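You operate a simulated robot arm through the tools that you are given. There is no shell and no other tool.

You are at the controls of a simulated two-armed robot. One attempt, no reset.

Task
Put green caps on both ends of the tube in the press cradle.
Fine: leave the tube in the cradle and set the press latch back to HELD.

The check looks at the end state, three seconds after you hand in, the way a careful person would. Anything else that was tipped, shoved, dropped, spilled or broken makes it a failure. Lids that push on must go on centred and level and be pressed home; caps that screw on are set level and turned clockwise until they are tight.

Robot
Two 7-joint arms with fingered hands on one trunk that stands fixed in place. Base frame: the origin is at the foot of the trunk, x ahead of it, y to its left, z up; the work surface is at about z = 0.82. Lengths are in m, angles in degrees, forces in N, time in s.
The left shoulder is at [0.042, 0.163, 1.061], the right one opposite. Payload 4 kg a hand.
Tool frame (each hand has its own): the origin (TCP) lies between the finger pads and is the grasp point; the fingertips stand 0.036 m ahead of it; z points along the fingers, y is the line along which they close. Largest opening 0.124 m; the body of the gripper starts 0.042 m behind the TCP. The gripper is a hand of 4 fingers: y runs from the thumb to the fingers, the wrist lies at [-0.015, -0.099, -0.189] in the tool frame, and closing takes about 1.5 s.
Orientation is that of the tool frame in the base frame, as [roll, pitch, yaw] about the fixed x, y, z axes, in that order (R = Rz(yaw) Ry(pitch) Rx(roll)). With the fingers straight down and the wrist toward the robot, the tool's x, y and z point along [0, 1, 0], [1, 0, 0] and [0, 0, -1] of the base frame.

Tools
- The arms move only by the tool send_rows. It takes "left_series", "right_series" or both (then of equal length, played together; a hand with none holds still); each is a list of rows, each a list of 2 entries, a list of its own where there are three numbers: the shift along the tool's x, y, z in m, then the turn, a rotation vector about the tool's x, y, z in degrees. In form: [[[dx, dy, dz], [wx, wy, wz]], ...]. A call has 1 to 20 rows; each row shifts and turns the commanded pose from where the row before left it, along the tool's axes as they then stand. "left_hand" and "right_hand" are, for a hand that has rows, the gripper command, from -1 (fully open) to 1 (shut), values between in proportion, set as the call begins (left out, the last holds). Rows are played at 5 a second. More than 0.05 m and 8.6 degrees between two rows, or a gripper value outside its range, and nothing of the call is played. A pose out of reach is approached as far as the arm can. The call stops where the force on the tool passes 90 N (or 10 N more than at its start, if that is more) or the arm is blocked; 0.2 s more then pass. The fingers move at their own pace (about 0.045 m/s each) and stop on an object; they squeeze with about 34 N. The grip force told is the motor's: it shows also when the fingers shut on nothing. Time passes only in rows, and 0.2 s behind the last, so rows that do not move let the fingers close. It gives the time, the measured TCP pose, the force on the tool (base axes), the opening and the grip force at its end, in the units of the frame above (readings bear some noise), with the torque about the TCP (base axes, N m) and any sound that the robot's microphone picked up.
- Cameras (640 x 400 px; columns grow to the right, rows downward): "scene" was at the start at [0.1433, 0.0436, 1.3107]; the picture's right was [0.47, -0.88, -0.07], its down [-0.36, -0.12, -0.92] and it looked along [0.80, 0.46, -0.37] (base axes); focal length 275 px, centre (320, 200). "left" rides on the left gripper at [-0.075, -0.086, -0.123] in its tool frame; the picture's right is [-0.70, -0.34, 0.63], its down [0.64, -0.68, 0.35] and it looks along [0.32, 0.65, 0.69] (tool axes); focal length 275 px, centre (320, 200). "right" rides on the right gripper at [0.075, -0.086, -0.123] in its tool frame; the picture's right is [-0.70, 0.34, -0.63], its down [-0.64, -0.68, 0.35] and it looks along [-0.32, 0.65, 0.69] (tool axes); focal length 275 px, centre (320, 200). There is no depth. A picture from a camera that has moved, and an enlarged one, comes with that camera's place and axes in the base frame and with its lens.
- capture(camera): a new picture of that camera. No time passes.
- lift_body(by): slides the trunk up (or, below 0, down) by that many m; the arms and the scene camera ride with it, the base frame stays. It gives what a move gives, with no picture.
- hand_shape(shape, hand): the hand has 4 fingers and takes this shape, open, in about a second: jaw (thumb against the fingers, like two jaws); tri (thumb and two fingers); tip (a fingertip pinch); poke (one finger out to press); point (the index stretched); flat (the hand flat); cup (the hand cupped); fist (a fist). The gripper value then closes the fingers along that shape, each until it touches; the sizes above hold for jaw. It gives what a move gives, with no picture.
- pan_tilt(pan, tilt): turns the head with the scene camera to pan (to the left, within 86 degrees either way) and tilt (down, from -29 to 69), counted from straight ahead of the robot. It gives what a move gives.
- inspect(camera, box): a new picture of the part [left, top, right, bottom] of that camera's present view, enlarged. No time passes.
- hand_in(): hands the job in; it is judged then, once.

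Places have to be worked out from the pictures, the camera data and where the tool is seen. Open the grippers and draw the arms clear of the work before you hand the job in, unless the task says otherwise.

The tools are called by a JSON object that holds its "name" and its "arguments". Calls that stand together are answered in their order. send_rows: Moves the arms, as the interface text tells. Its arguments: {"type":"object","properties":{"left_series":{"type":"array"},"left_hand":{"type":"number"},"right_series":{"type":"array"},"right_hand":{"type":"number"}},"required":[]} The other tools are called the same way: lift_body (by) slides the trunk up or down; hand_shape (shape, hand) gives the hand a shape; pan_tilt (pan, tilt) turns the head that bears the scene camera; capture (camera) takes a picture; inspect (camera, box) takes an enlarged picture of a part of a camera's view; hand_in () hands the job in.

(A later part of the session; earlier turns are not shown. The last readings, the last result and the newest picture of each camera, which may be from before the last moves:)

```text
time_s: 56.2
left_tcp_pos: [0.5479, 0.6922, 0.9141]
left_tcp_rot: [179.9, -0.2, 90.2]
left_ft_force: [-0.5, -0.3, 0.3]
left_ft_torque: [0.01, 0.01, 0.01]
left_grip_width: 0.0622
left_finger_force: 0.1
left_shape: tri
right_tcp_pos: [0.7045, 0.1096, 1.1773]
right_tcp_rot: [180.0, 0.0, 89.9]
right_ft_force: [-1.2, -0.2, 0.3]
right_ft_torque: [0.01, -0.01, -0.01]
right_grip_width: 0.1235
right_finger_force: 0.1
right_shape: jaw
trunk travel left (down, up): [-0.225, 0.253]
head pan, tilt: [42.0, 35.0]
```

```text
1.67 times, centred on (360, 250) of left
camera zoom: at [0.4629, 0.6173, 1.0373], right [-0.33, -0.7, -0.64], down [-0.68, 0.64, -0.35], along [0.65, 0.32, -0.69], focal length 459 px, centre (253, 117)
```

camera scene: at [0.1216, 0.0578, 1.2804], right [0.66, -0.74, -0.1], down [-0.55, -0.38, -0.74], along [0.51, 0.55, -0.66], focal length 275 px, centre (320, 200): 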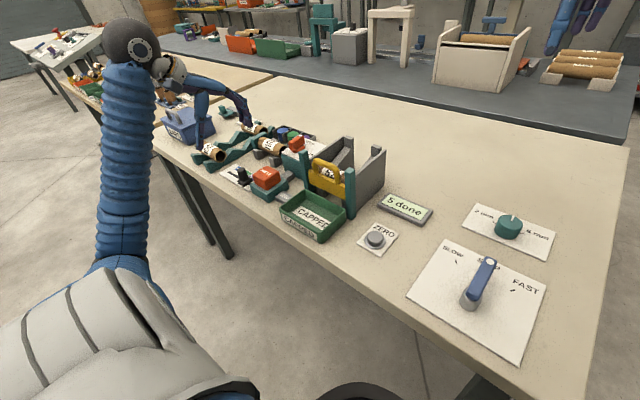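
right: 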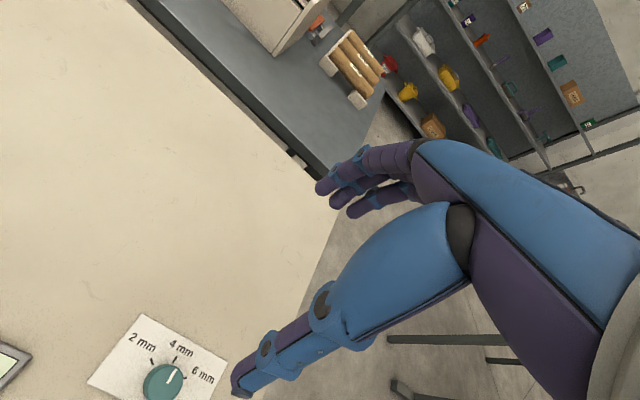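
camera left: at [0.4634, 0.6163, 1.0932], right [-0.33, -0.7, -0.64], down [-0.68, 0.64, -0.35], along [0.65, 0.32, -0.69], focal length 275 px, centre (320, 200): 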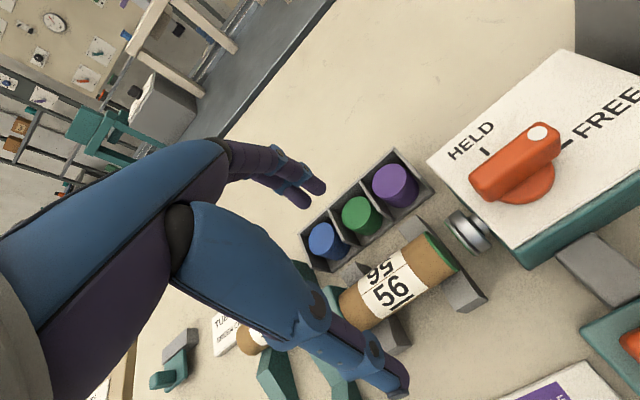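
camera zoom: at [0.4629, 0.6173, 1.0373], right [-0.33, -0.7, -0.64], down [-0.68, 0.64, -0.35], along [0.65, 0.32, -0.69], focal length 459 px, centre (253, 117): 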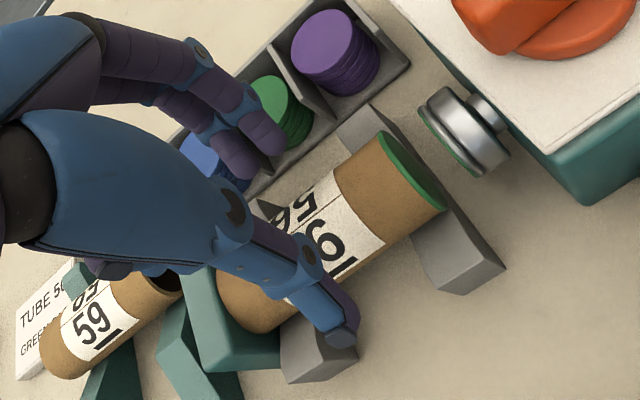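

Clear so far. I descend carefully to z≈0.884 and check the force.

{"name": "send_rows", "arguments": {"left_series": [[[0, 0, 0.01], [0, 0, 0]], [[0, 0, 0.01], [0, 0, 0]], [[0, 0, 0.008], [0, 0, 0]], [[0, 0, 0.004], [0, 0, 0]], [[0, 0, 0], [0, 0, 0]]]}}

{"name": "inspect", "arguments": {"camera": "scene", "box": [230, 90, 330, 180]}}

{"name": "inspect", "arguments": {"camera": "left", "box": [240, 130, 480, 370]}}

```text
time_s: 57.4
left_tcp_pos: [0.5472, 0.6943, 0.8835]
left_tcp_rot: [179.9, -0.2, 90.3]
left_ft_force: [0.1, 0.7, -0.5]
left_ft_torque: [-0.02, -0.02, -0.01]
left_grip_width: 0.0623
left_finger_force: 0.0
left_shape: tri
right_tcp_pos: [0.7056, 0.1107, 1.1763]
right_tcp_rot: [180.0, -0.1, 90.0]
right_ft_force: [0.2, -0.2, 0.4]
right_ft_torque: [-0.02, 0.0, -0.03]
right_grip_width: 0.1237
right_finger_force: 0.1
right_shape: jaw
trunk travel left (down, up): [-0.225, 0.253]
head pan, tilt: [42.0, 35.0]
```

```text
4.44 times, centred on (280, 135) of scene
camera zoom: at [0.1217, 0.058, 1.2804], right [0.66, -0.74, -0.1], down [-0.55, -0.38, -0.74], along [0.51, 0.55, -0.66], focal length 1222 px, centre (498, 489)
```

zoom: 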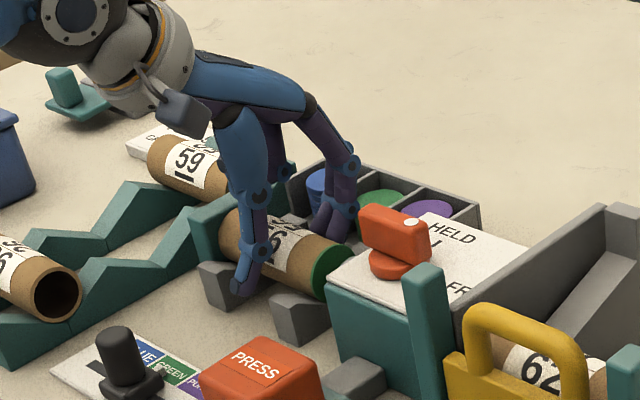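

```text
1.67 times, centred on (360, 250) of left
camera zoom: at [0.4627, 0.6179, 1.0056], right [-0.33, -0.7, -0.64], down [-0.68, 0.64, -0.35], along [0.65, 0.32, -0.69], focal length 459 px, centre (253, 117)
```

zoom: 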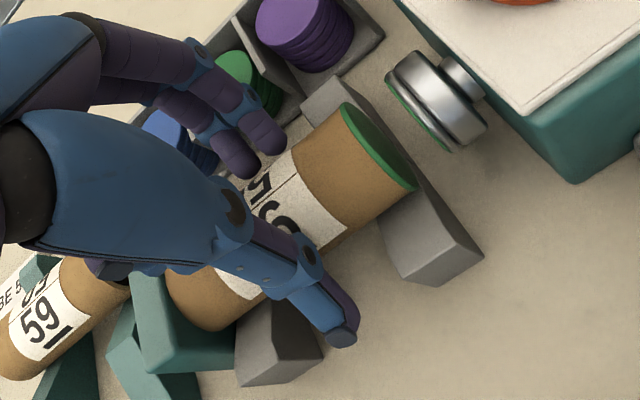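

No contact this time. I go 5 mm lower and close on the tube.

{"name": "send_rows", "arguments": {"left_series": [[[0, 0, 0.003], [0, 0, 0]], [[0, 0, 0.002], [0, 0, 0]], [[0, 0, 0], [0, 0, 0]]]}}

{"name": "send_rows", "arguments": {"left_series": [[[0, 0, 0], [0, 0, 0]], [[0, 0, 0], [0, 0, 0]], [[0, 0, 0], [0, 0, 0]], [[0, 0, 0], [0, 0, 0]], [[0, 0, 0], [0, 0, 0]], [[0, 0, 0], [0, 0, 0]], [[0, 0, 0], [0, 0, 0]]], "left_hand": 1}}

{"name": "inspect", "arguments": {"camera": "scene", "box": [230, 90, 330, 180]}}

{"name": "inspect", "arguments": {"camera": "left", "box": [240, 130, 480, 370]}}

```text
time_s: 58.2
left_tcp_pos: [0.5482, 0.6922, 0.8786]
left_tcp_rot: [179.9, -0.2, 90.1]
left_ft_force: [0.3, -0.1, 0.3]
left_ft_torque: [0.01, -0.02, 0.0]
left_grip_width: 0.0623
left_finger_force: 0.0
left_shape: tri
right_tcp_pos: [0.7049, 0.1101, 1.1768]
right_tcp_rot: [-179.9, -0.1, 90.0]
right_ft_force: [0.2, 0.7, 0.2]
right_ft_torque: [0.0, 0.0, -0.02]
right_grip_width: 0.1237
right_finger_force: 0.0
right_shape: jaw
trunk travel left (down, up): [-0.225, 0.253]
head pan, tilt: [42.0, 35.0]
```

```text
time_s: 59.8
left_tcp_pos: [0.5474, 0.6934, 0.8795]
left_tcp_rot: [179.8, -0.3, 90.2]
left_ft_force: [-3.8, 1.2, 8.1]
left_ft_torque: [-0.02, 0.05, -0.05]
left_grip_width: 0.0409
left_finger_force: 34.3
left_shape: tri
right_tcp_pos: [0.7034, 0.1084, 1.1769]
right_tcp_rot: [180.0, -0.1, 90.0]
right_ft_force: [0.4, -0.2, 0.0]
right_ft_torque: [-0.04, 0.02, 0.01]
right_grip_width: 0.1234
right_finger_force: 0.0
right_shape: jaw
trunk travel left (down, up): [-0.225, 0.253]
head pan, tilt: [42.0, 35.0]
```

```text
4.44 times, centred on (280, 135) of scene
camera zoom: at [0.121, 0.0576, 1.2805], right [0.66, -0.74, -0.1], down [-0.55, -0.38, -0.74], along [0.51, 0.55, -0.66], focal length 1222 px, centre (498, 489)
```

zoom: 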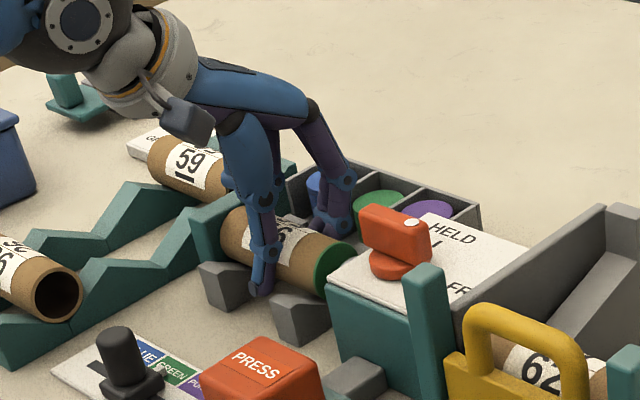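

```text
1.67 times, centred on (360, 250) of left
camera zoom: at [0.463, 0.6174, 1.0015], right [-0.33, -0.7, -0.64], down [-0.68, 0.64, -0.35], along [0.65, 0.32, -0.69], focal length 459 px, centre (253, 117)
```

zoom: 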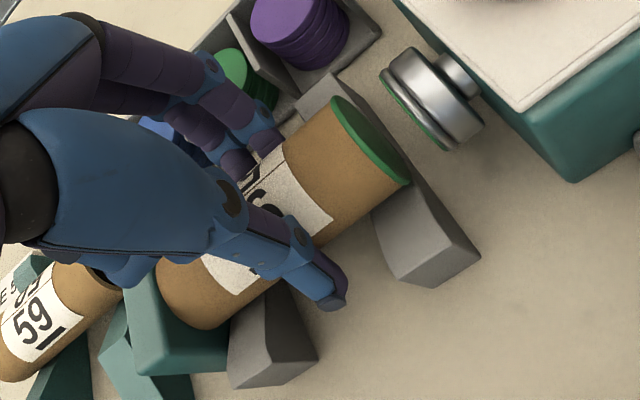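

Tube gripped at 41 mm. I lift straight up, slowly at first.

{"name": "send_rows", "arguments": {"left_series": [[[0, 0, -0.005], [0, 0, 0]], [[0, 0, -0.01], [0, 0, 0]], [[0, 0, -0.015], [0, 0, 0]], [[0, 0, -0.02], [0, 0, 0]], [[0, 0, -0.03], [0, 0, 0]], [[0, 0, -0.04], [0, 0, 0]], [[0, 0, -0.04], [0, 0, 0]], [[0, 0, 0], [0, 0, 0]]]}}

{"name": "inspect", "arguments": {"camera": "scene", "box": [200, 20, 360, 180]}}

{"name": "capture", "arguments": {"camera": "left"}}

```text
time_s: 61.6
left_tcp_pos: [0.5483, 0.6904, 1.0392]
left_tcp_rot: [179.9, 0.0, 90.3]
left_ft_force: [-0.3, -0.1, -0.3]
left_ft_torque: [0.02, 0.0, -0.01]
left_grip_width: 0.04
left_finger_force: 34.4
left_shape: tri
right_tcp_pos: [0.7044, 0.1098, 1.1775]
right_tcp_rot: [-179.9, -0.1, 90.0]
right_ft_force: [-0.4, 0.1, 0.3]
right_ft_torque: [-0.03, 0.0, 0.02]
right_grip_width: 0.1236
right_finger_force: 0.0
right_shape: jaw
trunk travel left (down, up): [-0.225, 0.253]
head pan, tilt: [42.0, 35.0]
```

```text
2.50 times, centred on (280, 100) of scene
camera zoom: at [0.1217, 0.0581, 1.2803], right [0.66, -0.74, -0.1], down [-0.55, -0.38, -0.74], along [0.51, 0.55, -0.66], focal length 687 px, centre (420, 450)
```

zoom: 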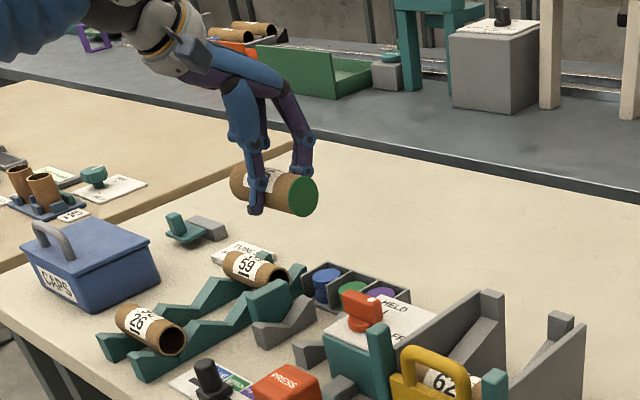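

```text
taken
camera left: at [0.4633, 0.6143, 1.1605], right [-0.33, -0.7, -0.64], down [-0.68, 0.64, -0.35], along [0.65, 0.32, -0.69], focal length 275 px, centre (320, 200)
```

left: 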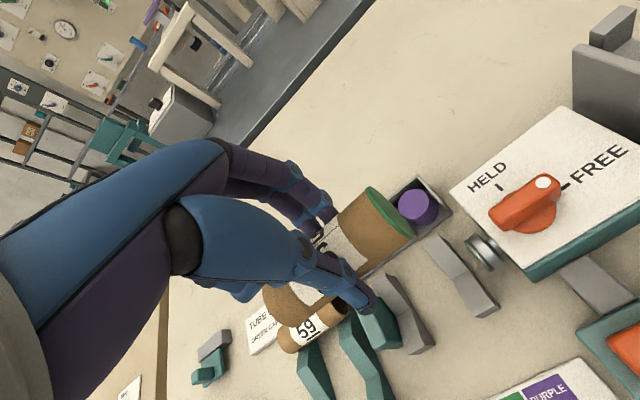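

Tube held level. I rotate the hand 180° in place (via yaw 180 to 270), in two calls.

{"name": "send_rows", "arguments": {"left_series": [[[0, 0, 0], [0, 0, -8]], [[0, 0, 0], [0, 0, -8]], [[0, 0, 0], [0, 0, -8]], [[0, 0, 0], [0, 0, -8]], [[0, 0, 0], [0, 0, -8]], [[0, 0, 0], [0, 0, -8]], [[0, 0, 0], [0, 0, -8]], [[0, 0, 0], [0, 0, -8]], [[0, 0, 0], [0, 0, -8]], [[0, 0, 0], [0, 0, -8]], [[0, 0, 0], [0, 0, -8]], [[0, 0, 0], [0, 0, -8]], [[0, 0, 0], [0, 0, -8]], [[0, 0, 0], [0, 0, -8]], [[0, 0, 0], [0, 0, -8]], [[0, 0, 0], [0, 0, -8]], [[0, 0, 0], [0, 0, -8]], [[0, 0, 0], [0, 0, -8]], [[0, 0, 0], [0, 0, -8]], [[0, 0, 0], [0, 0, -8]]]}}

{"name": "send_rows", "arguments": {"left_series": [[[0, 0, 0], [0, 0, -8]], [[0, 0, 0], [0, 0, -8]], [[0, 0, 0], [0, 0, -4]], [[0, 0, 0], [0, 0, 0]], [[0, 0, 0], [0, 0, 0]]]}}

{"name": "capture", "arguments": {"camera": "scene"}}

{"name": "inspect", "arguments": {"camera": "scene", "box": [200, 20, 360, 180]}}

{"name": "capture", "arguments": {"camera": "left"}}

```text
time_s: 65.8
left_tcp_pos: [0.5482, 0.6922, 1.0394]
left_tcp_rot: [180.0, 0.2, -109.7]
left_ft_force: [-0.5, -0.1, -0.4]
left_ft_torque: [0.01, -0.03, -0.03]
left_grip_width: 0.0393
left_finger_force: 33.8
left_shape: tri
right_tcp_pos: [0.7056, 0.1097, 1.1768]
right_tcp_rot: [-179.9, 0.0, 90.0]
right_ft_force: [0.0, 0.2, -0.3]
right_ft_torque: [0.0, 0.0, 0.01]
right_grip_width: 0.1241
right_finger_force: 0.2
right_shape: jaw
trunk travel left (down, up): [-0.225, 0.253]
head pan, tilt: [42.0, 35.0]
```

```text
time_s: 67.0
left_tcp_pos: [0.5464, 0.6928, 1.0384]
left_tcp_rot: [-179.8, 0.1, -89.8]
left_ft_force: [0.6, 0.0, -0.2]
left_ft_torque: [-0.01, -0.01, -0.01]
left_grip_width: 0.0398
left_finger_force: 34.0
left_shape: tri
right_tcp_pos: [0.7056, 0.1095, 1.1778]
right_tcp_rot: [-180.0, 0.1, 90.0]
right_ft_force: [-0.6, 0.9, -0.6]
right_ft_torque: [0.0, 0.02, 0.04]
right_grip_width: 0.1237
right_finger_force: 0.0
right_shape: jaw
trunk travel left (down, up): [-0.225, 0.253]
head pan, tilt: [42.0, 35.0]
```

```text
taken
camera scene: at [0.122, 0.0582, 1.2803], right [0.66, -0.74, -0.1], down [-0.55, -0.38, -0.74], along [0.51, 0.55, -0.66], focal length 275 px, centre (320, 200)
```

scene: 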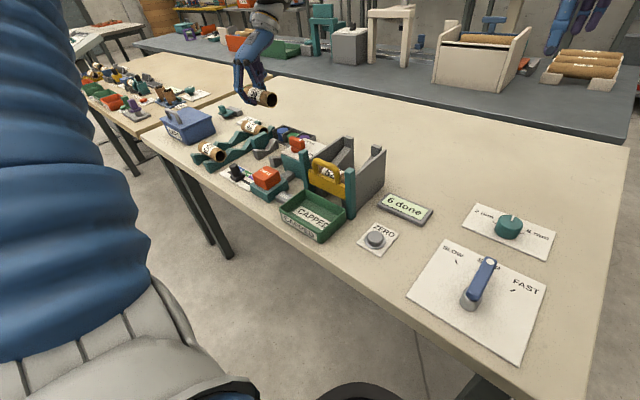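

```text
2.50 times, centred on (280, 100) of scene
camera zoom: at [0.122, 0.0582, 1.2803], right [0.66, -0.74, -0.1], down [-0.55, -0.38, -0.74], along [0.51, 0.55, -0.66], focal length 687 px, centre (420, 450)
```

zoom: 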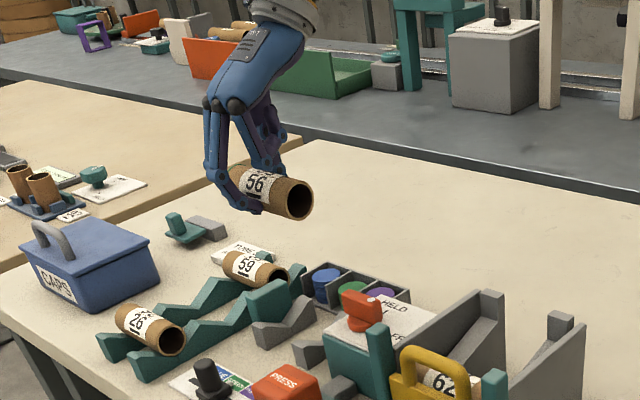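

```text
taken
camera left: at [0.6334, 0.7679, 1.1616], right [0.34, 0.7, -0.63], down [0.68, -0.64, -0.35], along [-0.65, -0.32, -0.69], focal length 275 px, centre (320, 200)
```

left: 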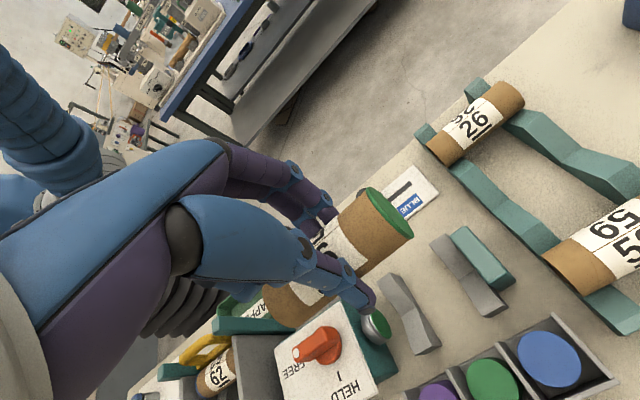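

The open end now faces the plunger. Before lowering I check the curled finger's place relative to the latch box and the tube's alignment.

{"name": "inspect", "arguments": {"camera": "scene", "box": [220, 40, 300, 120]}}

{"name": "inspect", "arguments": {"camera": "left", "box": [300, 180, 540, 400]}}

```text
5.00 times, centred on (260, 80) of scene
camera zoom: at [0.122, 0.0582, 1.2803], right [0.66, -0.74, -0.1], down [-0.55, -0.38, -0.74], along [0.51, 0.55, -0.66], focal length 1375 px, centre (620, 800)
```

zoom: 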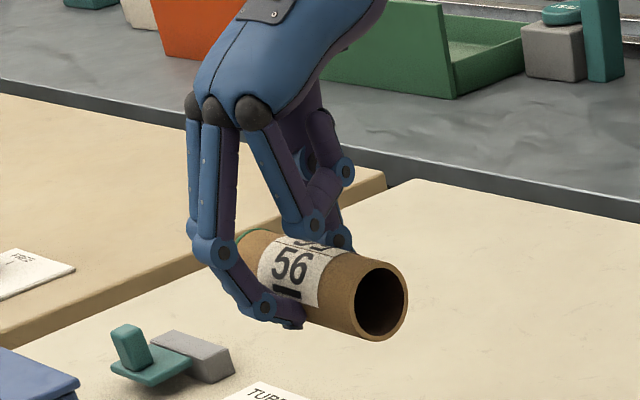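

```text
1.82 times, centred on (420, 290) of left
camera zoom: at [0.6334, 0.7679, 1.1616], right [0.34, 0.7, -0.63], down [0.68, -0.64, -0.35], along [-0.65, -0.32, -0.69], focal length 500 px, centre (138, 36)
```

zoom: 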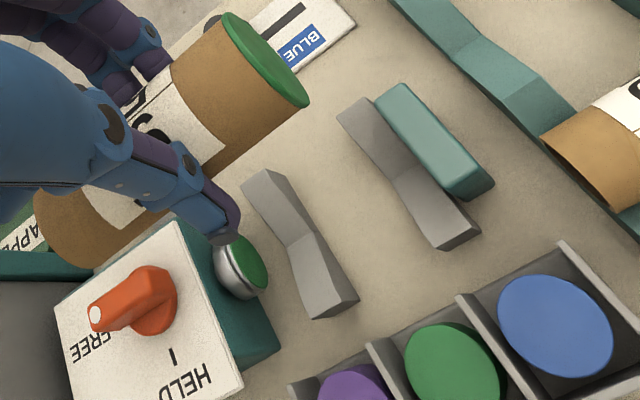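

Open end faces −y, cap end is at y≈0.743 with the stop face at ≈0.749, x aligned with the V-blocks. I lower to about 12 mm above seat and check.

{"name": "send_rows", "arguments": {"left_series": [[[0, 0, 0.04], [0, 0, 0]], [[0, 0, 0.04], [0, 0, 0]], [[0, 0, 0.03], [0, 0, 0]], [[0, 0, 0.02], [0, 0, 0]], [[0, 0, 0.01], [0, 0, 0]], [[0, 0, 0], [0, 0, 0]]]}}

{"name": "inspect", "arguments": {"camera": "scene", "box": [230, 90, 330, 180]}}

{"name": "capture", "arguments": {"camera": "left"}}

```text
time_s: 68.4
left_tcp_pos: [0.5477, 0.6925, 0.9005]
left_tcp_rot: [-179.9, 0.2, -89.8]
left_ft_force: [0.3, 0.5, 0.6]
left_ft_torque: [0.02, 0.02, 0.0]
left_grip_width: 0.0398
left_finger_force: 34.3
left_shape: tri
right_tcp_pos: [0.7058, 0.1104, 1.1766]
right_tcp_rot: [-179.9, 0.0, 90.0]
right_ft_force: [0.4, -0.8, 0.8]
right_ft_torque: [0.0, 0.03, 0.02]
right_grip_width: 0.1236
right_finger_force: 0.1
right_shape: jaw
trunk travel left (down, up): [-0.225, 0.253]
head pan, tilt: [42.0, 35.0]
```

```text
4.44 times, centred on (280, 135) of scene
camera zoom: at [0.1217, 0.0578, 1.2804], right [0.66, -0.74, -0.1], down [-0.55, -0.38, -0.74], along [0.51, 0.55, -0.66], focal length 1222 px, centre (498, 489)
```

zoom: 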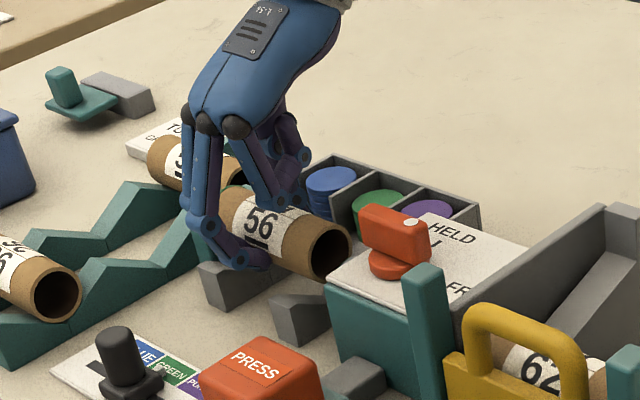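

```text
taken
camera left: at [0.6333, 0.7676, 1.0231], right [0.34, 0.7, -0.63], down [0.68, -0.64, -0.35], along [-0.65, -0.32, -0.69], focal length 275 px, centre (320, 200)
```

left: 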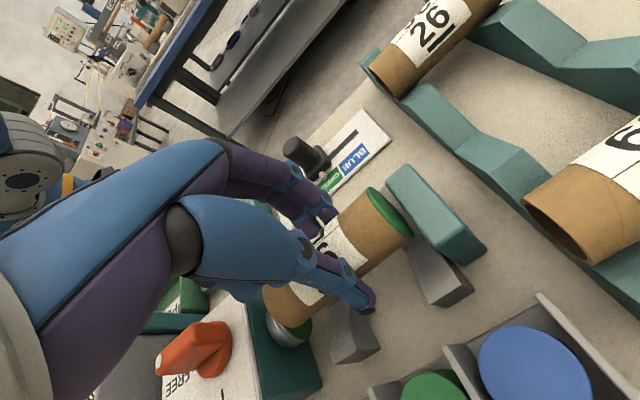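

{"name": "inspect", "arguments": {"camera": "left", "box": [330, 160, 490, 280]}}

{"name": "inspect", "arguments": {"camera": "left", "box": [240, 260, 400, 400]}}

```text
3.33 times, centred on (410, 220) of left
camera zoom: at [0.6333, 0.7676, 1.0231], right [0.34, 0.7, -0.63], down [0.68, -0.64, -0.35], along [-0.65, -0.32, -0.69], focal length 918 px, centre (20, 133)
```

zoom: 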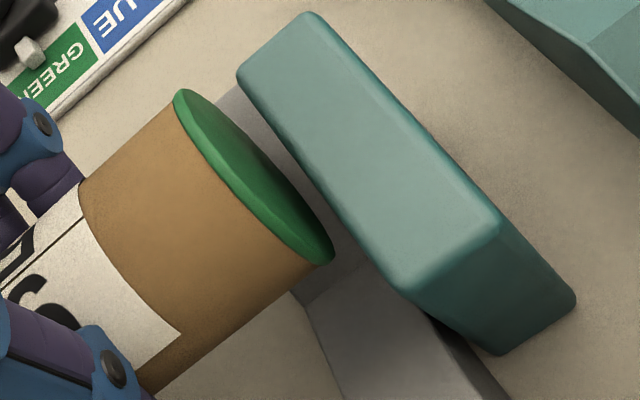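

```text
2.86 times, centred on (320, 330) of left
camera zoom: at [0.6333, 0.7676, 1.0231], right [0.34, 0.7, -0.63], down [0.68, -0.64, -0.35], along [-0.65, -0.32, -0.69], focal length 786 px, centre (320, -171)
```

zoom: 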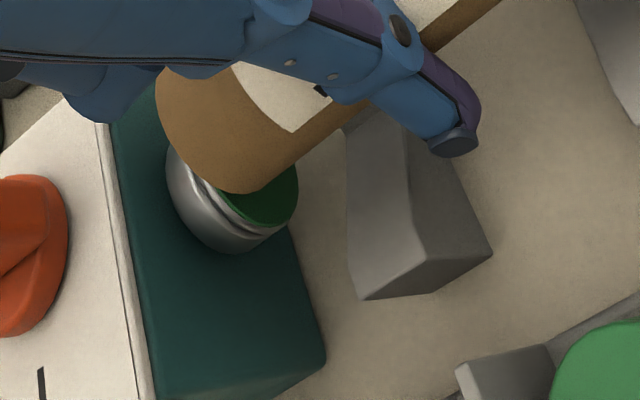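

Gap from cap to stop is ~5 mm, alignment good. I lower in small steps toward the V-blocks.

{"name": "send_rows", "arguments": {"left_series": [[[0, 0, 0.008], [0, 0, 0]], [[0, 0, 0.006], [0, 0, 0]], [[0, 0, 0.003], [0, 0, 0]], [[0, 0, 0.002], [0, 0, 0]], [[0, 0, 0], [0, 0, 0]]]}}

{"name": "inspect", "arguments": {"camera": "scene", "box": [230, 90, 330, 180]}}

{"name": "inspect", "arguments": {"camera": "left", "box": [240, 160, 480, 400]}}

```text
time_s: 69.6
left_tcp_pos: [0.548, 0.6935, 0.8826]
left_tcp_rot: [-179.7, 0.2, -90.0]
left_ft_force: [3.7, 2.2, 15.3]
left_ft_torque: [0.08, 0.01, -0.05]
left_grip_width: 0.0397
left_finger_force: 34.1
left_shape: tri
right_tcp_pos: [0.7058, 0.1098, 1.1771]
right_tcp_rot: [180.0, 0.0, 90.1]
right_ft_force: [-0.3, 0.7, -0.3]
right_ft_torque: [0.03, 0.01, 0.02]
right_grip_width: 0.1237
right_finger_force: 0.0
right_shape: jaw
trunk travel left (down, up): [-0.225, 0.253]
head pan, tilt: [42.0, 35.0]
```

```text
4.44 times, centred on (280, 135) of scene
camera zoom: at [0.1213, 0.0571, 1.2806], right [0.66, -0.74, -0.1], down [-0.55, -0.38, -0.74], along [0.51, 0.55, -0.66], focal length 1222 px, centre (498, 489)
```

zoom: 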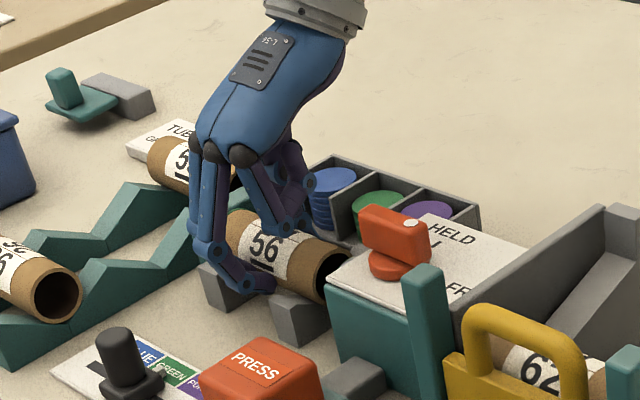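

```text
1.67 times, centred on (360, 280) of left
camera zoom: at [0.6331, 0.768, 1.0053], right [0.34, 0.7, -0.63], down [0.68, -0.64, -0.35], along [-0.65, -0.31, -0.7], focal length 459 px, centre (253, 67)
```

zoom: 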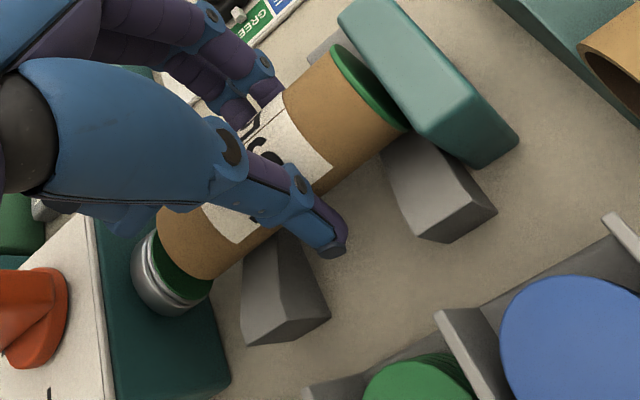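

Seated (15 N up at z 0.8826). I ease up 1 mm, then slide +y toward the stop in 1 mm steps.

{"name": "send_rows", "arguments": {"left_series": [[[0, 0, -0.001], [0, 0, 0]], [[-0.0015, 0, 0], [0, 0, 0]], [[-0.0015, 0, 0], [0, 0, 0]], [[-0.001, 0, 0], [0, 0, 0]], [[0, 0, 0], [0, 0, 0]]]}}

{"name": "inspect", "arguments": {"camera": "left", "box": [240, 160, 480, 400]}}

```text
time_s: 70.8
left_tcp_pos: [0.5485, 0.696, 0.8818]
left_tcp_rot: [-179.9, 0.1, -89.9]
left_ft_force: [8.2, -3.8, 14.6]
left_ft_torque: [-0.05, -0.15, 0.05]
left_grip_width: 0.0399
left_finger_force: 33.9
left_shape: tri
right_tcp_pos: [0.7047, 0.1096, 1.1774]
right_tcp_rot: [-180.0, -0.1, 89.9]
right_ft_force: [-0.5, 0.3, 1.0]
right_ft_torque: [-0.01, -0.02, 0.0]
right_grip_width: 0.124
right_finger_force: 0.2
right_shape: jaw
trunk travel left (down, up): [-0.225, 0.253]
head pan, tilt: [42.0, 35.0]
```

```text
1.67 times, centred on (360, 280) of left
camera zoom: at [0.6338, 0.7709, 1.0047], right [0.34, 0.7, -0.63], down [0.68, -0.64, -0.35], along [-0.65, -0.31, -0.69], focal length 459 px, centre (253, 67)
```

zoom: 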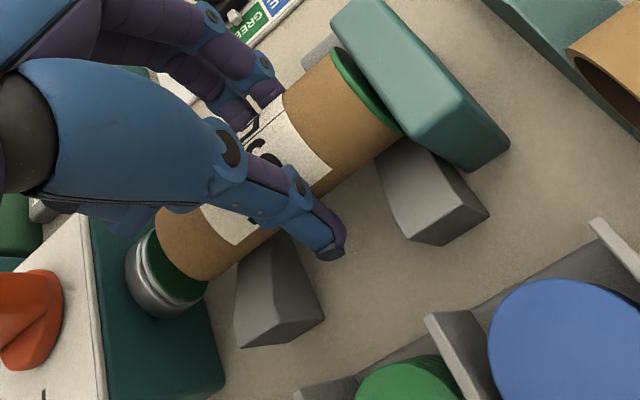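

Cap is nearly at the stop. I release the tube with still rows and watch how it settles.

{"name": "send_rows", "arguments": {"left_series": [[[0, 0, 0], [0, 0, 0]], [[0, 0, 0], [0, 0, 0]], [[0, 0, 0], [0, 0, 0]], [[0, 0, 0], [0, 0, 0]]], "left_hand": 0}}

{"name": "inspect", "arguments": {"camera": "left", "box": [240, 160, 480, 400]}}

{"name": "inspect", "arguments": {"camera": "scene", "box": [230, 90, 330, 180]}}

```text
time_s: 71.8
left_tcp_pos: [0.5471, 0.6961, 0.8797]
left_tcp_rot: [-179.8, 0.1, -89.9]
left_ft_force: [0.3, -0.9, -0.1]
left_ft_torque: [-0.01, -0.03, 0.01]
left_grip_width: 0.0623
left_finger_force: 0.1
left_shape: tri
right_tcp_pos: [0.7055, 0.1098, 1.1766]
right_tcp_rot: [-179.9, 0.0, 90.0]
right_ft_force: [-0.4, 0.7, 0.6]
right_ft_torque: [-0.01, 0.01, 0.02]
right_grip_width: 0.1236
right_finger_force: 0.0
right_shape: jaw
trunk travel left (down, up): [-0.225, 0.253]
head pan, tilt: [42.0, 35.0]
```

```text
1.67 times, centred on (360, 280) of left
camera zoom: at [0.633, 0.7724, 1.0029], right [0.34, 0.7, -0.63], down [0.68, -0.64, -0.35], along [-0.65, -0.32, -0.69], focal length 459 px, centre (253, 67)
```

zoom: 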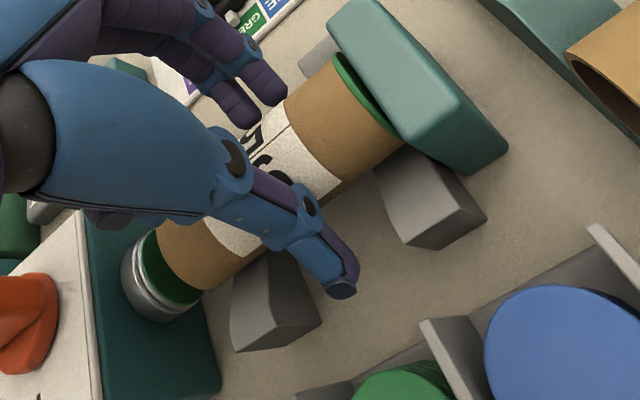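

```text
4.44 times, centred on (280, 135) of scene
camera zoom: at [0.1218, 0.0581, 1.2803], right [0.66, -0.74, -0.1], down [-0.55, -0.38, -0.74], along [0.51, 0.55, -0.66], focal length 1222 px, centre (498, 489)
```

zoom: 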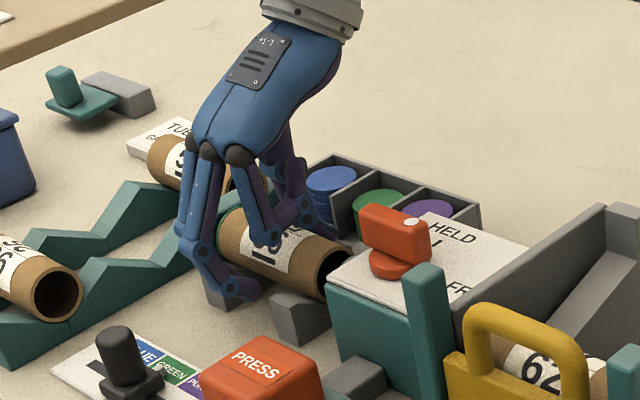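

The tube rests in the V-blocks with the cap by the stop. I rise straight up.

{"name": "send_rows", "arguments": {"left_series": [[[0, 0, -0.01], [0, 0, 0]], [[0, 0, -0.02], [0, 0, 0]], [[0, 0, -0.03], [0, 0, 0]], [[0, 0, -0.04], [0, 0, 0]], [[0, 0, -0.04], [0, 0, 0]], [[0, 0, -0.04], [0, 0, 0]], [[0, 0, 0], [0, 0, 0]]]}}

{"name": "capture", "arguments": {"camera": "left"}}

{"name": "inspect", "arguments": {"camera": "scene", "box": [240, 120, 320, 180]}}

```text
time_s: 73.4
left_tcp_pos: [0.5458, 0.6971, 1.0592]
left_tcp_rot: [-179.9, 0.1, -89.8]
left_ft_force: [-0.4, -0.8, 0.4]
left_ft_torque: [0.0, 0.01, 0.01]
left_grip_width: 0.0622
left_finger_force: 0.0
left_shape: tri
right_tcp_pos: [0.7057, 0.1098, 1.176]
right_tcp_rot: [-179.9, 0.0, 90.0]
right_ft_force: [-0.5, -0.5, -0.6]
right_ft_torque: [0.01, -0.03, -0.02]
right_grip_width: 0.1237
right_finger_force: 0.0
right_shape: jaw
trunk travel left (down, up): [-0.225, 0.253]
head pan, tilt: [42.0, 35.0]
```

```text
taken
camera left: at [0.6322, 0.7716, 1.1805], right [0.34, 0.7, -0.63], down [0.68, -0.64, -0.35], along [-0.65, -0.32, -0.69], focal length 275 px, centre (320, 200)
```

left: 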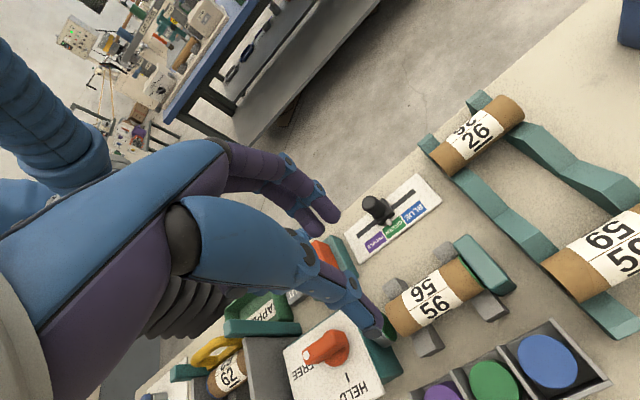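

```text
6.67 times, centred on (280, 150) of scene
camera zoom: at [0.1224, 0.0584, 1.2801], right [0.66, -0.74, -0.1], down [-0.55, -0.38, -0.74], along [0.51, 0.55, -0.66], focal length 1833 px, centre (587, 533)
```

zoom: 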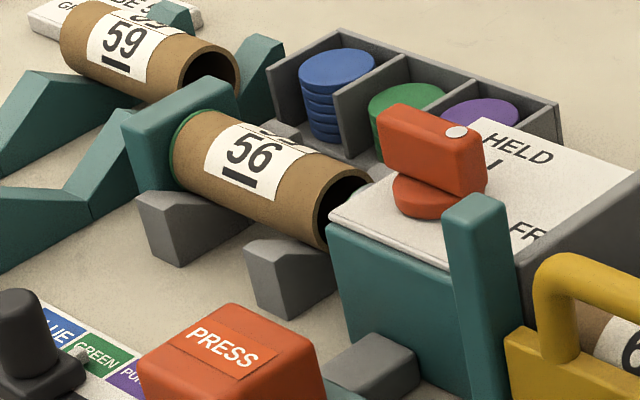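

The tube is well seated, open end toward the plunger, which carries another green cap. I set the hand back to jaw and turn it back to yaw 90.

{"name": "hand_shape", "arguments": {"shape": "jaw", "hand": "left"}}

{"name": "send_rows", "arguments": {"left_series": [[[0, 0, -0.03], [0, 0, 8]], [[0, 0, -0.03], [0, 0, 8]], [[0, 0, 0], [0, 0, 8]], [[0, 0, 0], [0, 0, 8]], [[0, 0, 0], [0, 0, 8]], [[0, 0, 0], [0, 0, 8]], [[0, 0, 0], [0, 0, 8]], [[0, 0, 0], [0, 0, 8]], [[0, 0, 0], [0, 0, 8]], [[0, 0, 0], [0, 0, 8]], [[0, 0, 0], [0, 0, 8]], [[0, 0, 0], [0, 0, 8]], [[0, 0, 0], [0, 0, 8]], [[0, 0, 0], [0, 0, 8]], [[0, 0, 0], [0, 0, 8]], [[0, 0, 0], [0, 0, 8]], [[0, 0, 0], [0, 0, 8]], [[0, 0, 0], [0, 0, 8]], [[0, 0, 0], [0, 0, 8]], [[0, 0, 0], [0, 0, 8]]], "left_hand": 1}}

{"name": "send_rows", "arguments": {"left_series": [[[0, 0, 0], [0, 0, 8]], [[0, 0, 0], [0, 0, 8]], [[0, 0, 0], [0, 0, 4]], [[-0.03, -0.03, 0], [0, 0, 0]], [[-0.03, -0.03, 0], [0, 0, 0]], [[-0.03, -0.03, 0], [0, 0, 0]], [[-0.036, -0.027, 0], [0, 0, 0]], [[0, 0, 0], [0, 0, 0]]]}}

{"name": "capture", "arguments": {"camera": "left"}}

```text
time_s: 74.3
left_tcp_pos: [0.5463, 0.6979, 1.0579]
left_tcp_rot: [-179.9, 0.2, -89.8]
left_ft_force: [0.5, -0.2, -0.4]
left_ft_torque: [0.02, 0.0, 0.02]
left_grip_width: 0.1235
left_finger_force: 0.0
left_shape: jaw
right_tcp_pos: [0.7056, 0.1101, 1.1763]
right_tcp_rot: [-179.9, 0.0, 90.0]
right_ft_force: [-0.5, 0.0, -0.4]
right_ft_torque: [-0.03, 0.03, 0.0]
right_grip_width: 0.1237
right_finger_force: 0.1
right_shape: jaw
trunk travel left (down, up): [-0.225, 0.253]
head pan, tilt: [42.0, 35.0]
```

```text
time_s: 78.5
left_tcp_pos: [0.5491, 0.6955, 1.1211]
left_tcp_rot: [179.9, -0.1, 110.0]
left_ft_force: [0.3, -0.4, 1.0]
left_ft_torque: [-0.01, -0.02, 0.01]
left_grip_width: 0.0
left_finger_force: 34.1
left_shape: jaw
right_tcp_pos: [0.7042, 0.1091, 1.1768]
right_tcp_rot: [-180.0, 0.0, 89.9]
right_ft_force: [-0.5, 0.5, -0.1]
right_ft_torque: [-0.03, 0.03, -0.01]
right_grip_width: 0.1238
right_finger_force: 0.1
right_shape: jaw
trunk travel left (down, up): [-0.225, 0.253]
head pan, tilt: [42.0, 35.0]
```

```text
time_s: 80.3
left_tcp_pos: [0.435, 0.569, 1.1192]
left_tcp_rot: [179.9, -0.1, 90.2]
left_ft_force: [-0.6, -0.9, -0.3]
left_ft_torque: [-0.03, 0.01, -0.02]
left_grip_width: 0.0
left_finger_force: 34.3
left_shape: jaw
right_tcp_pos: [0.705, 0.11, 1.1768]
right_tcp_rot: [-179.9, -0.1, 90.0]
right_ft_force: [1.3, 0.2, 0.2]
right_ft_torque: [0.01, -0.01, -0.01]
right_grip_width: 0.1238
right_finger_force: 0.0
right_shape: jaw
trunk travel left (down, up): [-0.225, 0.253]
head pan, tilt: [42.0, 35.0]
```

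```text
taken
camera left: at [0.349, 0.4934, 1.2418], right [-0.33, -0.7, -0.64], down [-0.68, 0.64, -0.35], along [0.65, 0.32, -0.69], focal length 275 px, centre (320, 200)
```

left: 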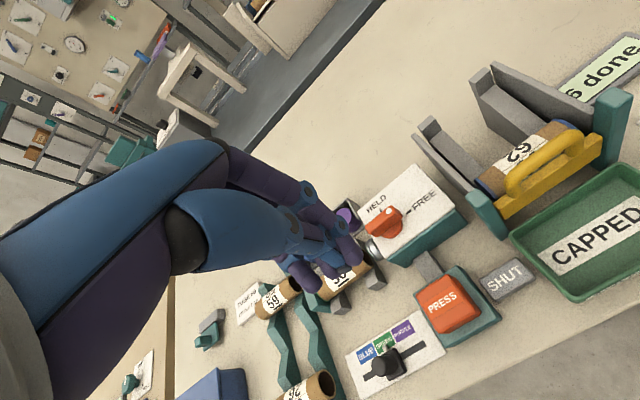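

Above PRESS, slider still at GREEN. I descend to just above the button and press in 2 mm steps.

{"name": "send_rows", "arguments": {"left_series": [[[0.001, -0.005, 0.04], [0, 0, 0]], [[0, 0, 0.04], [0, 0, 0]], [[0, 0, 0.04], [0, 0, 0]], [[0, 0, 0.04], [0, 0, 0]], [[0, 0, 0.025], [0, 0, 0]], [[0, 0, 0.01], [0, 0, 0]], [[0, 0, 0.002], [0, 0, 0]], [[0, 0, 0.002], [0, 0, 0]], [[0, 0, 0.002], [0, 0, 0]], [[0, 0, 0.002], [0, 0, 0]], [[0, 0, 0.002], [0, 0, 0]], [[0, 0, 0.002], [0, 0, 0]], [[0, 0, 0], [0, 0, 0]]]}}

{"name": "inspect", "arguments": {"camera": "scene", "box": [220, 110, 340, 210]}}

```text
time_s: 83.1
left_tcp_pos: [0.4271, 0.5698, 0.9128]
left_tcp_rot: [179.9, -0.2, 90.2]
left_ft_force: [1.7, 0.7, 3.9]
left_ft_torque: [0.02, -0.07, 0.01]
left_grip_width: 0.0001
left_finger_force: 34.1
left_shape: jaw
right_tcp_pos: [0.7047, 0.1099, 1.1768]
right_tcp_rot: [-180.0, 0.1, 90.0]
right_ft_force: [-0.6, 0.6, -0.6]
right_ft_torque: [-0.03, -0.01, 0.01]
right_grip_width: 0.1236
right_finger_force: 0.1
right_shape: jaw
trunk travel left (down, up): [-0.225, 0.253]
head pan, tilt: [42.0, 35.0]
```

```text
4.00 times, centred on (280, 160) of scene
camera zoom: at [0.1216, 0.0578, 1.2804], right [0.66, -0.74, -0.1], down [-0.55, -0.38, -0.74], along [0.51, 0.55, -0.66], focal length 1100 px, centre (480, 360)
```

zoom: 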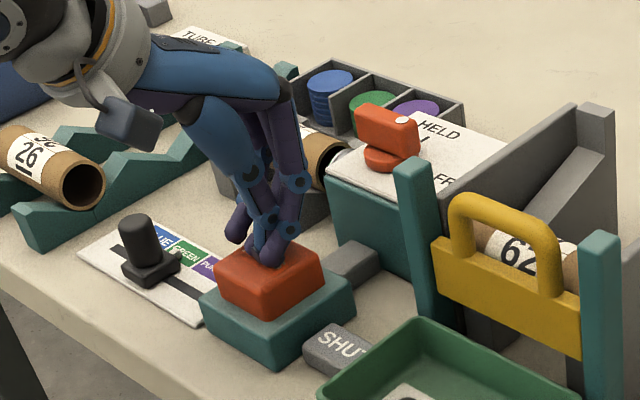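

The button yields lightly. I continue down in 2 mm steps to the bottom, listening for the click.

{"name": "send_rows", "arguments": {"left_series": [[[0, 0, 0.002], [0, 0, 0]], [[0, 0, 0.002], [0, 0, 0]], [[0, 0, 0.002], [0, 0, 0]], [[0, 0, 0.002], [0, 0, 0]], [[0, 0, 0.002], [0, 0, 0]], [[0, 0, 0.002], [0, 0, 0]], [[0, 0, 0.002], [0, 0, 0]], [[0, 0, 0.002], [0, 0, 0]], [[0, 0, 0.002], [0, 0, 0]], [[0, 0, 0], [0, 0, 0]], [[0, 0, 0], [0, 0, 0]]]}}

{"name": "inspect", "arguments": {"camera": "scene", "box": [220, 110, 340, 210]}}

```text
time_s: 85.5
left_tcp_pos: [0.4251, 0.5697, 0.8946]
left_tcp_rot: [179.8, -0.1, 90.2]
left_ft_force: [1.4, 1.1, 12.8]
left_ft_torque: [0.09, -0.1, 0.02]
left_grip_width: 0.0001
left_finger_force: 33.8
left_shape: jaw
right_tcp_pos: [0.7035, 0.1088, 1.1778]
right_tcp_rot: [179.9, 0.0, 90.0]
right_ft_force: [0.9, -0.1, 0.6]
right_ft_torque: [-0.02, 0.03, -0.02]
right_grip_width: 0.1236
right_finger_force: 0.0
right_shape: jaw
trunk travel left (down, up): [-0.225, 0.253]
head pan, tilt: [42.0, 35.0]
heard: click
```

```text
4.00 times, centred on (280, 160) of scene
camera zoom: at [0.1213, 0.0574, 1.2805], right [0.66, -0.74, -0.1], down [-0.55, -0.38, -0.74], along [0.51, 0.55, -0.66], focal length 1100 px, centre (480, 360)
```

zoom: 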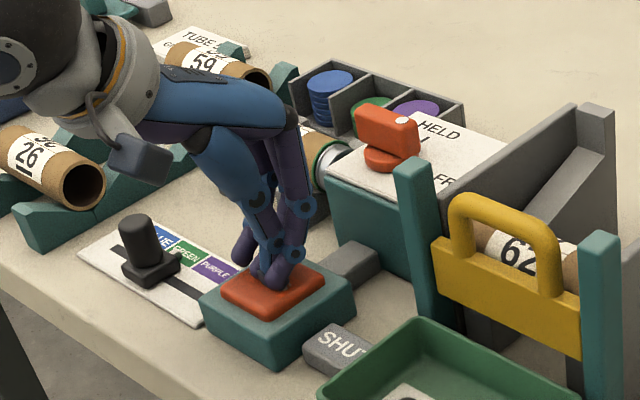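

Click heard and the button is down. I press 2 mm more to be sure it's home, then rise and check.

{"name": "send_rows", "arguments": {"left_series": [[[0, 0, 0.002], [0, 0, 0]], [[0, 0, 0.001], [0, 0, 0]], [[0, 0, 0], [0, 0, 0]], [[0, 0, -0.008], [0, 0, 0]], [[0, 0, -0.01], [0, 0, 0]], [[0, 0, -0.01], [0, 0, 0]], [[0, 0, -0.02], [0, 0, 0]], [[0, 0, -0.04], [0, 0, 0]], [[0, 0, -0.04], [0, 0, 0]], [[0, 0, -0.04], [0, 0, 0]], [[0, 0, 0], [0, 0, 0]]]}}

{"name": "inspect", "arguments": {"camera": "scene", "box": [230, 120, 330, 190]}}

{"name": "capture", "arguments": {"camera": "left"}}

```text
time_s: 87.9
left_tcp_pos: [0.4259, 0.5704, 1.0612]
left_tcp_rot: [179.9, 0.0, 90.2]
left_ft_force: [-1.0, 0.1, -0.2]
left_ft_torque: [0.02, -0.01, 0.01]
left_grip_width: 0.0001
left_finger_force: 34.1
left_shape: jaw
right_tcp_pos: [0.7049, 0.1097, 1.1753]
right_tcp_rot: [-180.0, 0.0, 90.0]
right_ft_force: [-0.3, -0.5, 0.0]
right_ft_torque: [0.0, 0.01, 0.0]
right_grip_width: 0.1234
right_finger_force: 0.0
right_shape: jaw
trunk travel left (down, up): [-0.225, 0.253]
head pan, tilt: [42.0, 35.0]
```

```text
5.71 times, centred on (280, 155) of scene
camera zoom: at [0.122, 0.0581, 1.2803], right [0.66, -0.74, -0.1], down [-0.55, -0.38, -0.74], along [0.51, 0.55, -0.66], focal length 1571 px, centre (549, 457)
```

zoom: 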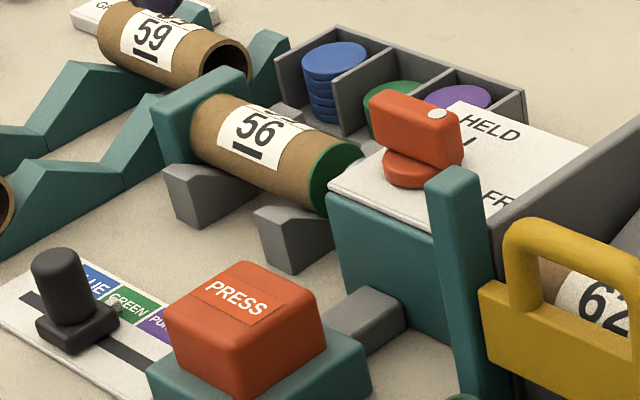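

```text
taken
camera left: at [0.3404, 0.4943, 1.1832], right [-0.33, -0.7, -0.64], down [-0.68, 0.64, -0.35], along [0.65, 0.32, -0.69], focal length 275 px, centre (320, 200)
```

left: 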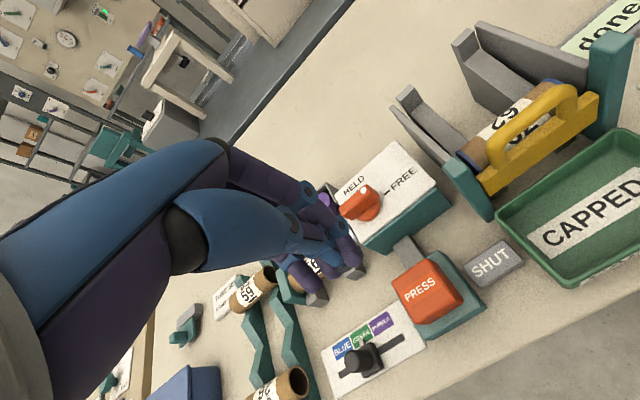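

Both presses done: the −y end is capped green as well. Now I open the hand partly and go over the latch bar (at FREE, along y) at (0.5475, 0.5745).

{"name": "send_rows", "arguments": {"left_series": [[[0.001, 0.03, 0], [0, 0, 0]], [[0.001, 0.03, 0], [0, 0, 0]], [[0.001, 0.03, 0], [0, 0, 0]], [[0.001, 0.032, 0], [0, 0, 0]], [[0, 0, 0.03], [0, 0, 0]], [[0, 0, 0.03], [0, 0, 0]], [[0, 0, 0.03], [0, 0, 0]], [[0, 0, 0], [0, 0, 0]]], "left_hand": -0.1}}

{"name": "inspect", "arguments": {"camera": "scene", "box": [240, 90, 360, 190]}}

{"name": "capture", "arguments": {"camera": "left"}}

```text
time_s: 89.7
left_tcp_pos: [0.5474, 0.5753, 0.9703]
left_tcp_rot: [179.9, -0.1, 90.1]
left_ft_force: [0.5, 0.2, -0.5]
left_ft_torque: [-0.01, -0.01, 0.02]
left_grip_width: 0.0681
left_finger_force: 0.0
left_shape: jaw
right_tcp_pos: [0.7051, 0.1101, 1.1772]
right_tcp_rot: [180.0, 0.0, 89.9]
right_ft_force: [0.5, 0.1, -0.2]
right_ft_torque: [-0.02, 0.0, 0.0]
right_grip_width: 0.1236
right_finger_force: 0.0
right_shape: jaw
trunk travel left (down, up): [-0.225, 0.253]
head pan, tilt: [42.0, 35.0]
```

```text
4.00 times, centred on (300, 140) of scene
camera zoom: at [0.1217, 0.0579, 1.2804], right [0.66, -0.74, -0.1], down [-0.55, -0.38, -0.74], along [0.51, 0.55, -0.66], focal length 1100 px, centre (400, 440)
```

zoom: 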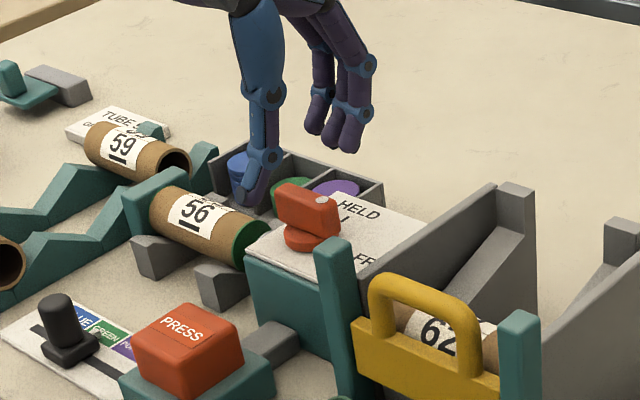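

```text
taken
camera left: at [0.4622, 0.4998, 1.0939], right [-0.33, -0.7, -0.64], down [-0.68, 0.64, -0.35], along [0.65, 0.32, -0.69], focal length 275 px, centre (320, 200)
```

left: 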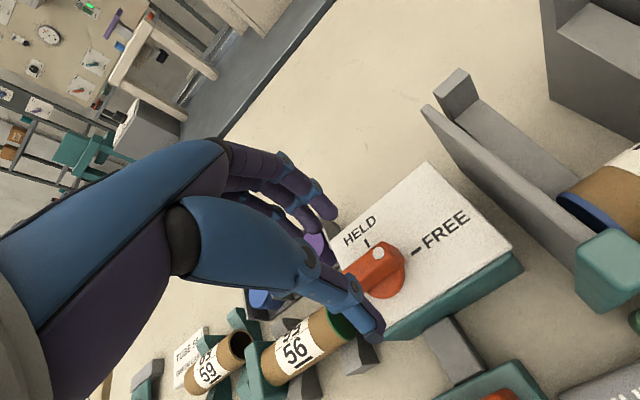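

Aligned as before. I descend to z≈0.938 and close on the bar.

{"name": "send_rows", "arguments": {"left_series": [[[0, 0, 0.015], [0, 0, 0]], [[0, 0, 0.012], [0, 0, 0]], [[0, 0, 0.005], [0, 0, 0]], [[0, 0, 0], [0, 0, 0]]]}}

{"name": "send_rows", "arguments": {"left_series": [[[0, 0, 0], [0, 0, 0]], [[0, 0, 0], [0, 0, 0]], [[0, 0, 0], [0, 0, 0]], [[0, 0, 0], [0, 0, 0]], [[0, 0, 0], [0, 0, 0]], [[0, 0, 0], [0, 0, 0]], [[0, 0, 0], [0, 0, 0]]], "left_hand": 1}}

{"name": "inspect", "arguments": {"camera": "scene", "box": [240, 90, 360, 190]}}

```text
time_s: 90.7
left_tcp_pos: [0.5464, 0.575, 0.938]
left_tcp_rot: [179.8, -0.1, 90.3]
left_ft_force: [0.8, -0.3, 0.0]
left_ft_torque: [0.0, 0.02, -0.01]
left_grip_width: 0.068
left_finger_force: 0.1
left_shape: jaw
right_tcp_pos: [0.7044, 0.1095, 1.1768]
right_tcp_rot: [-179.9, 0.0, 90.0]
right_ft_force: [0.0, 0.1, 0.5]
right_ft_torque: [-0.04, 0.03, 0.05]
right_grip_width: 0.1236
right_finger_force: 0.1
right_shape: jaw
trunk travel left (down, up): [-0.225, 0.253]
head pan, tilt: [42.0, 35.0]
```

```text
time_s: 92.3
left_tcp_pos: [0.5465, 0.5757, 0.9374]
left_tcp_rot: [179.9, -0.2, 90.2]
left_ft_force: [-5.3, 0.1, 0.9]
left_ft_torque: [0.01, -0.21, -0.07]
left_grip_width: 0.0188
left_finger_force: 34.1
left_shape: jaw
right_tcp_pos: [0.7037, 0.1095, 1.1765]
right_tcp_rot: [180.0, 0.1, 89.9]
right_ft_force: [-0.7, -0.2, 0.4]
right_ft_torque: [0.03, 0.01, -0.01]
right_grip_width: 0.1237
right_finger_force: 0.0
right_shape: jaw
trunk travel left (down, up): [-0.225, 0.253]
head pan, tilt: [42.0, 35.0]
```

```text
4.00 times, centred on (300, 140) of scene
camera zoom: at [0.1212, 0.0581, 1.2804], right [0.66, -0.74, -0.1], down [-0.55, -0.38, -0.74], along [0.51, 0.55, -0.66], focal length 1100 px, centre (400, 440)
```

zoom: 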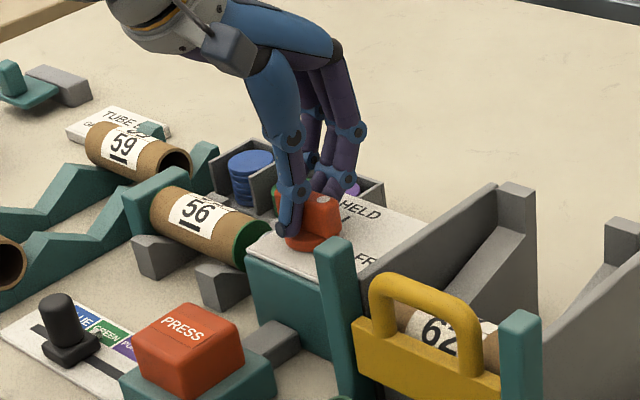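

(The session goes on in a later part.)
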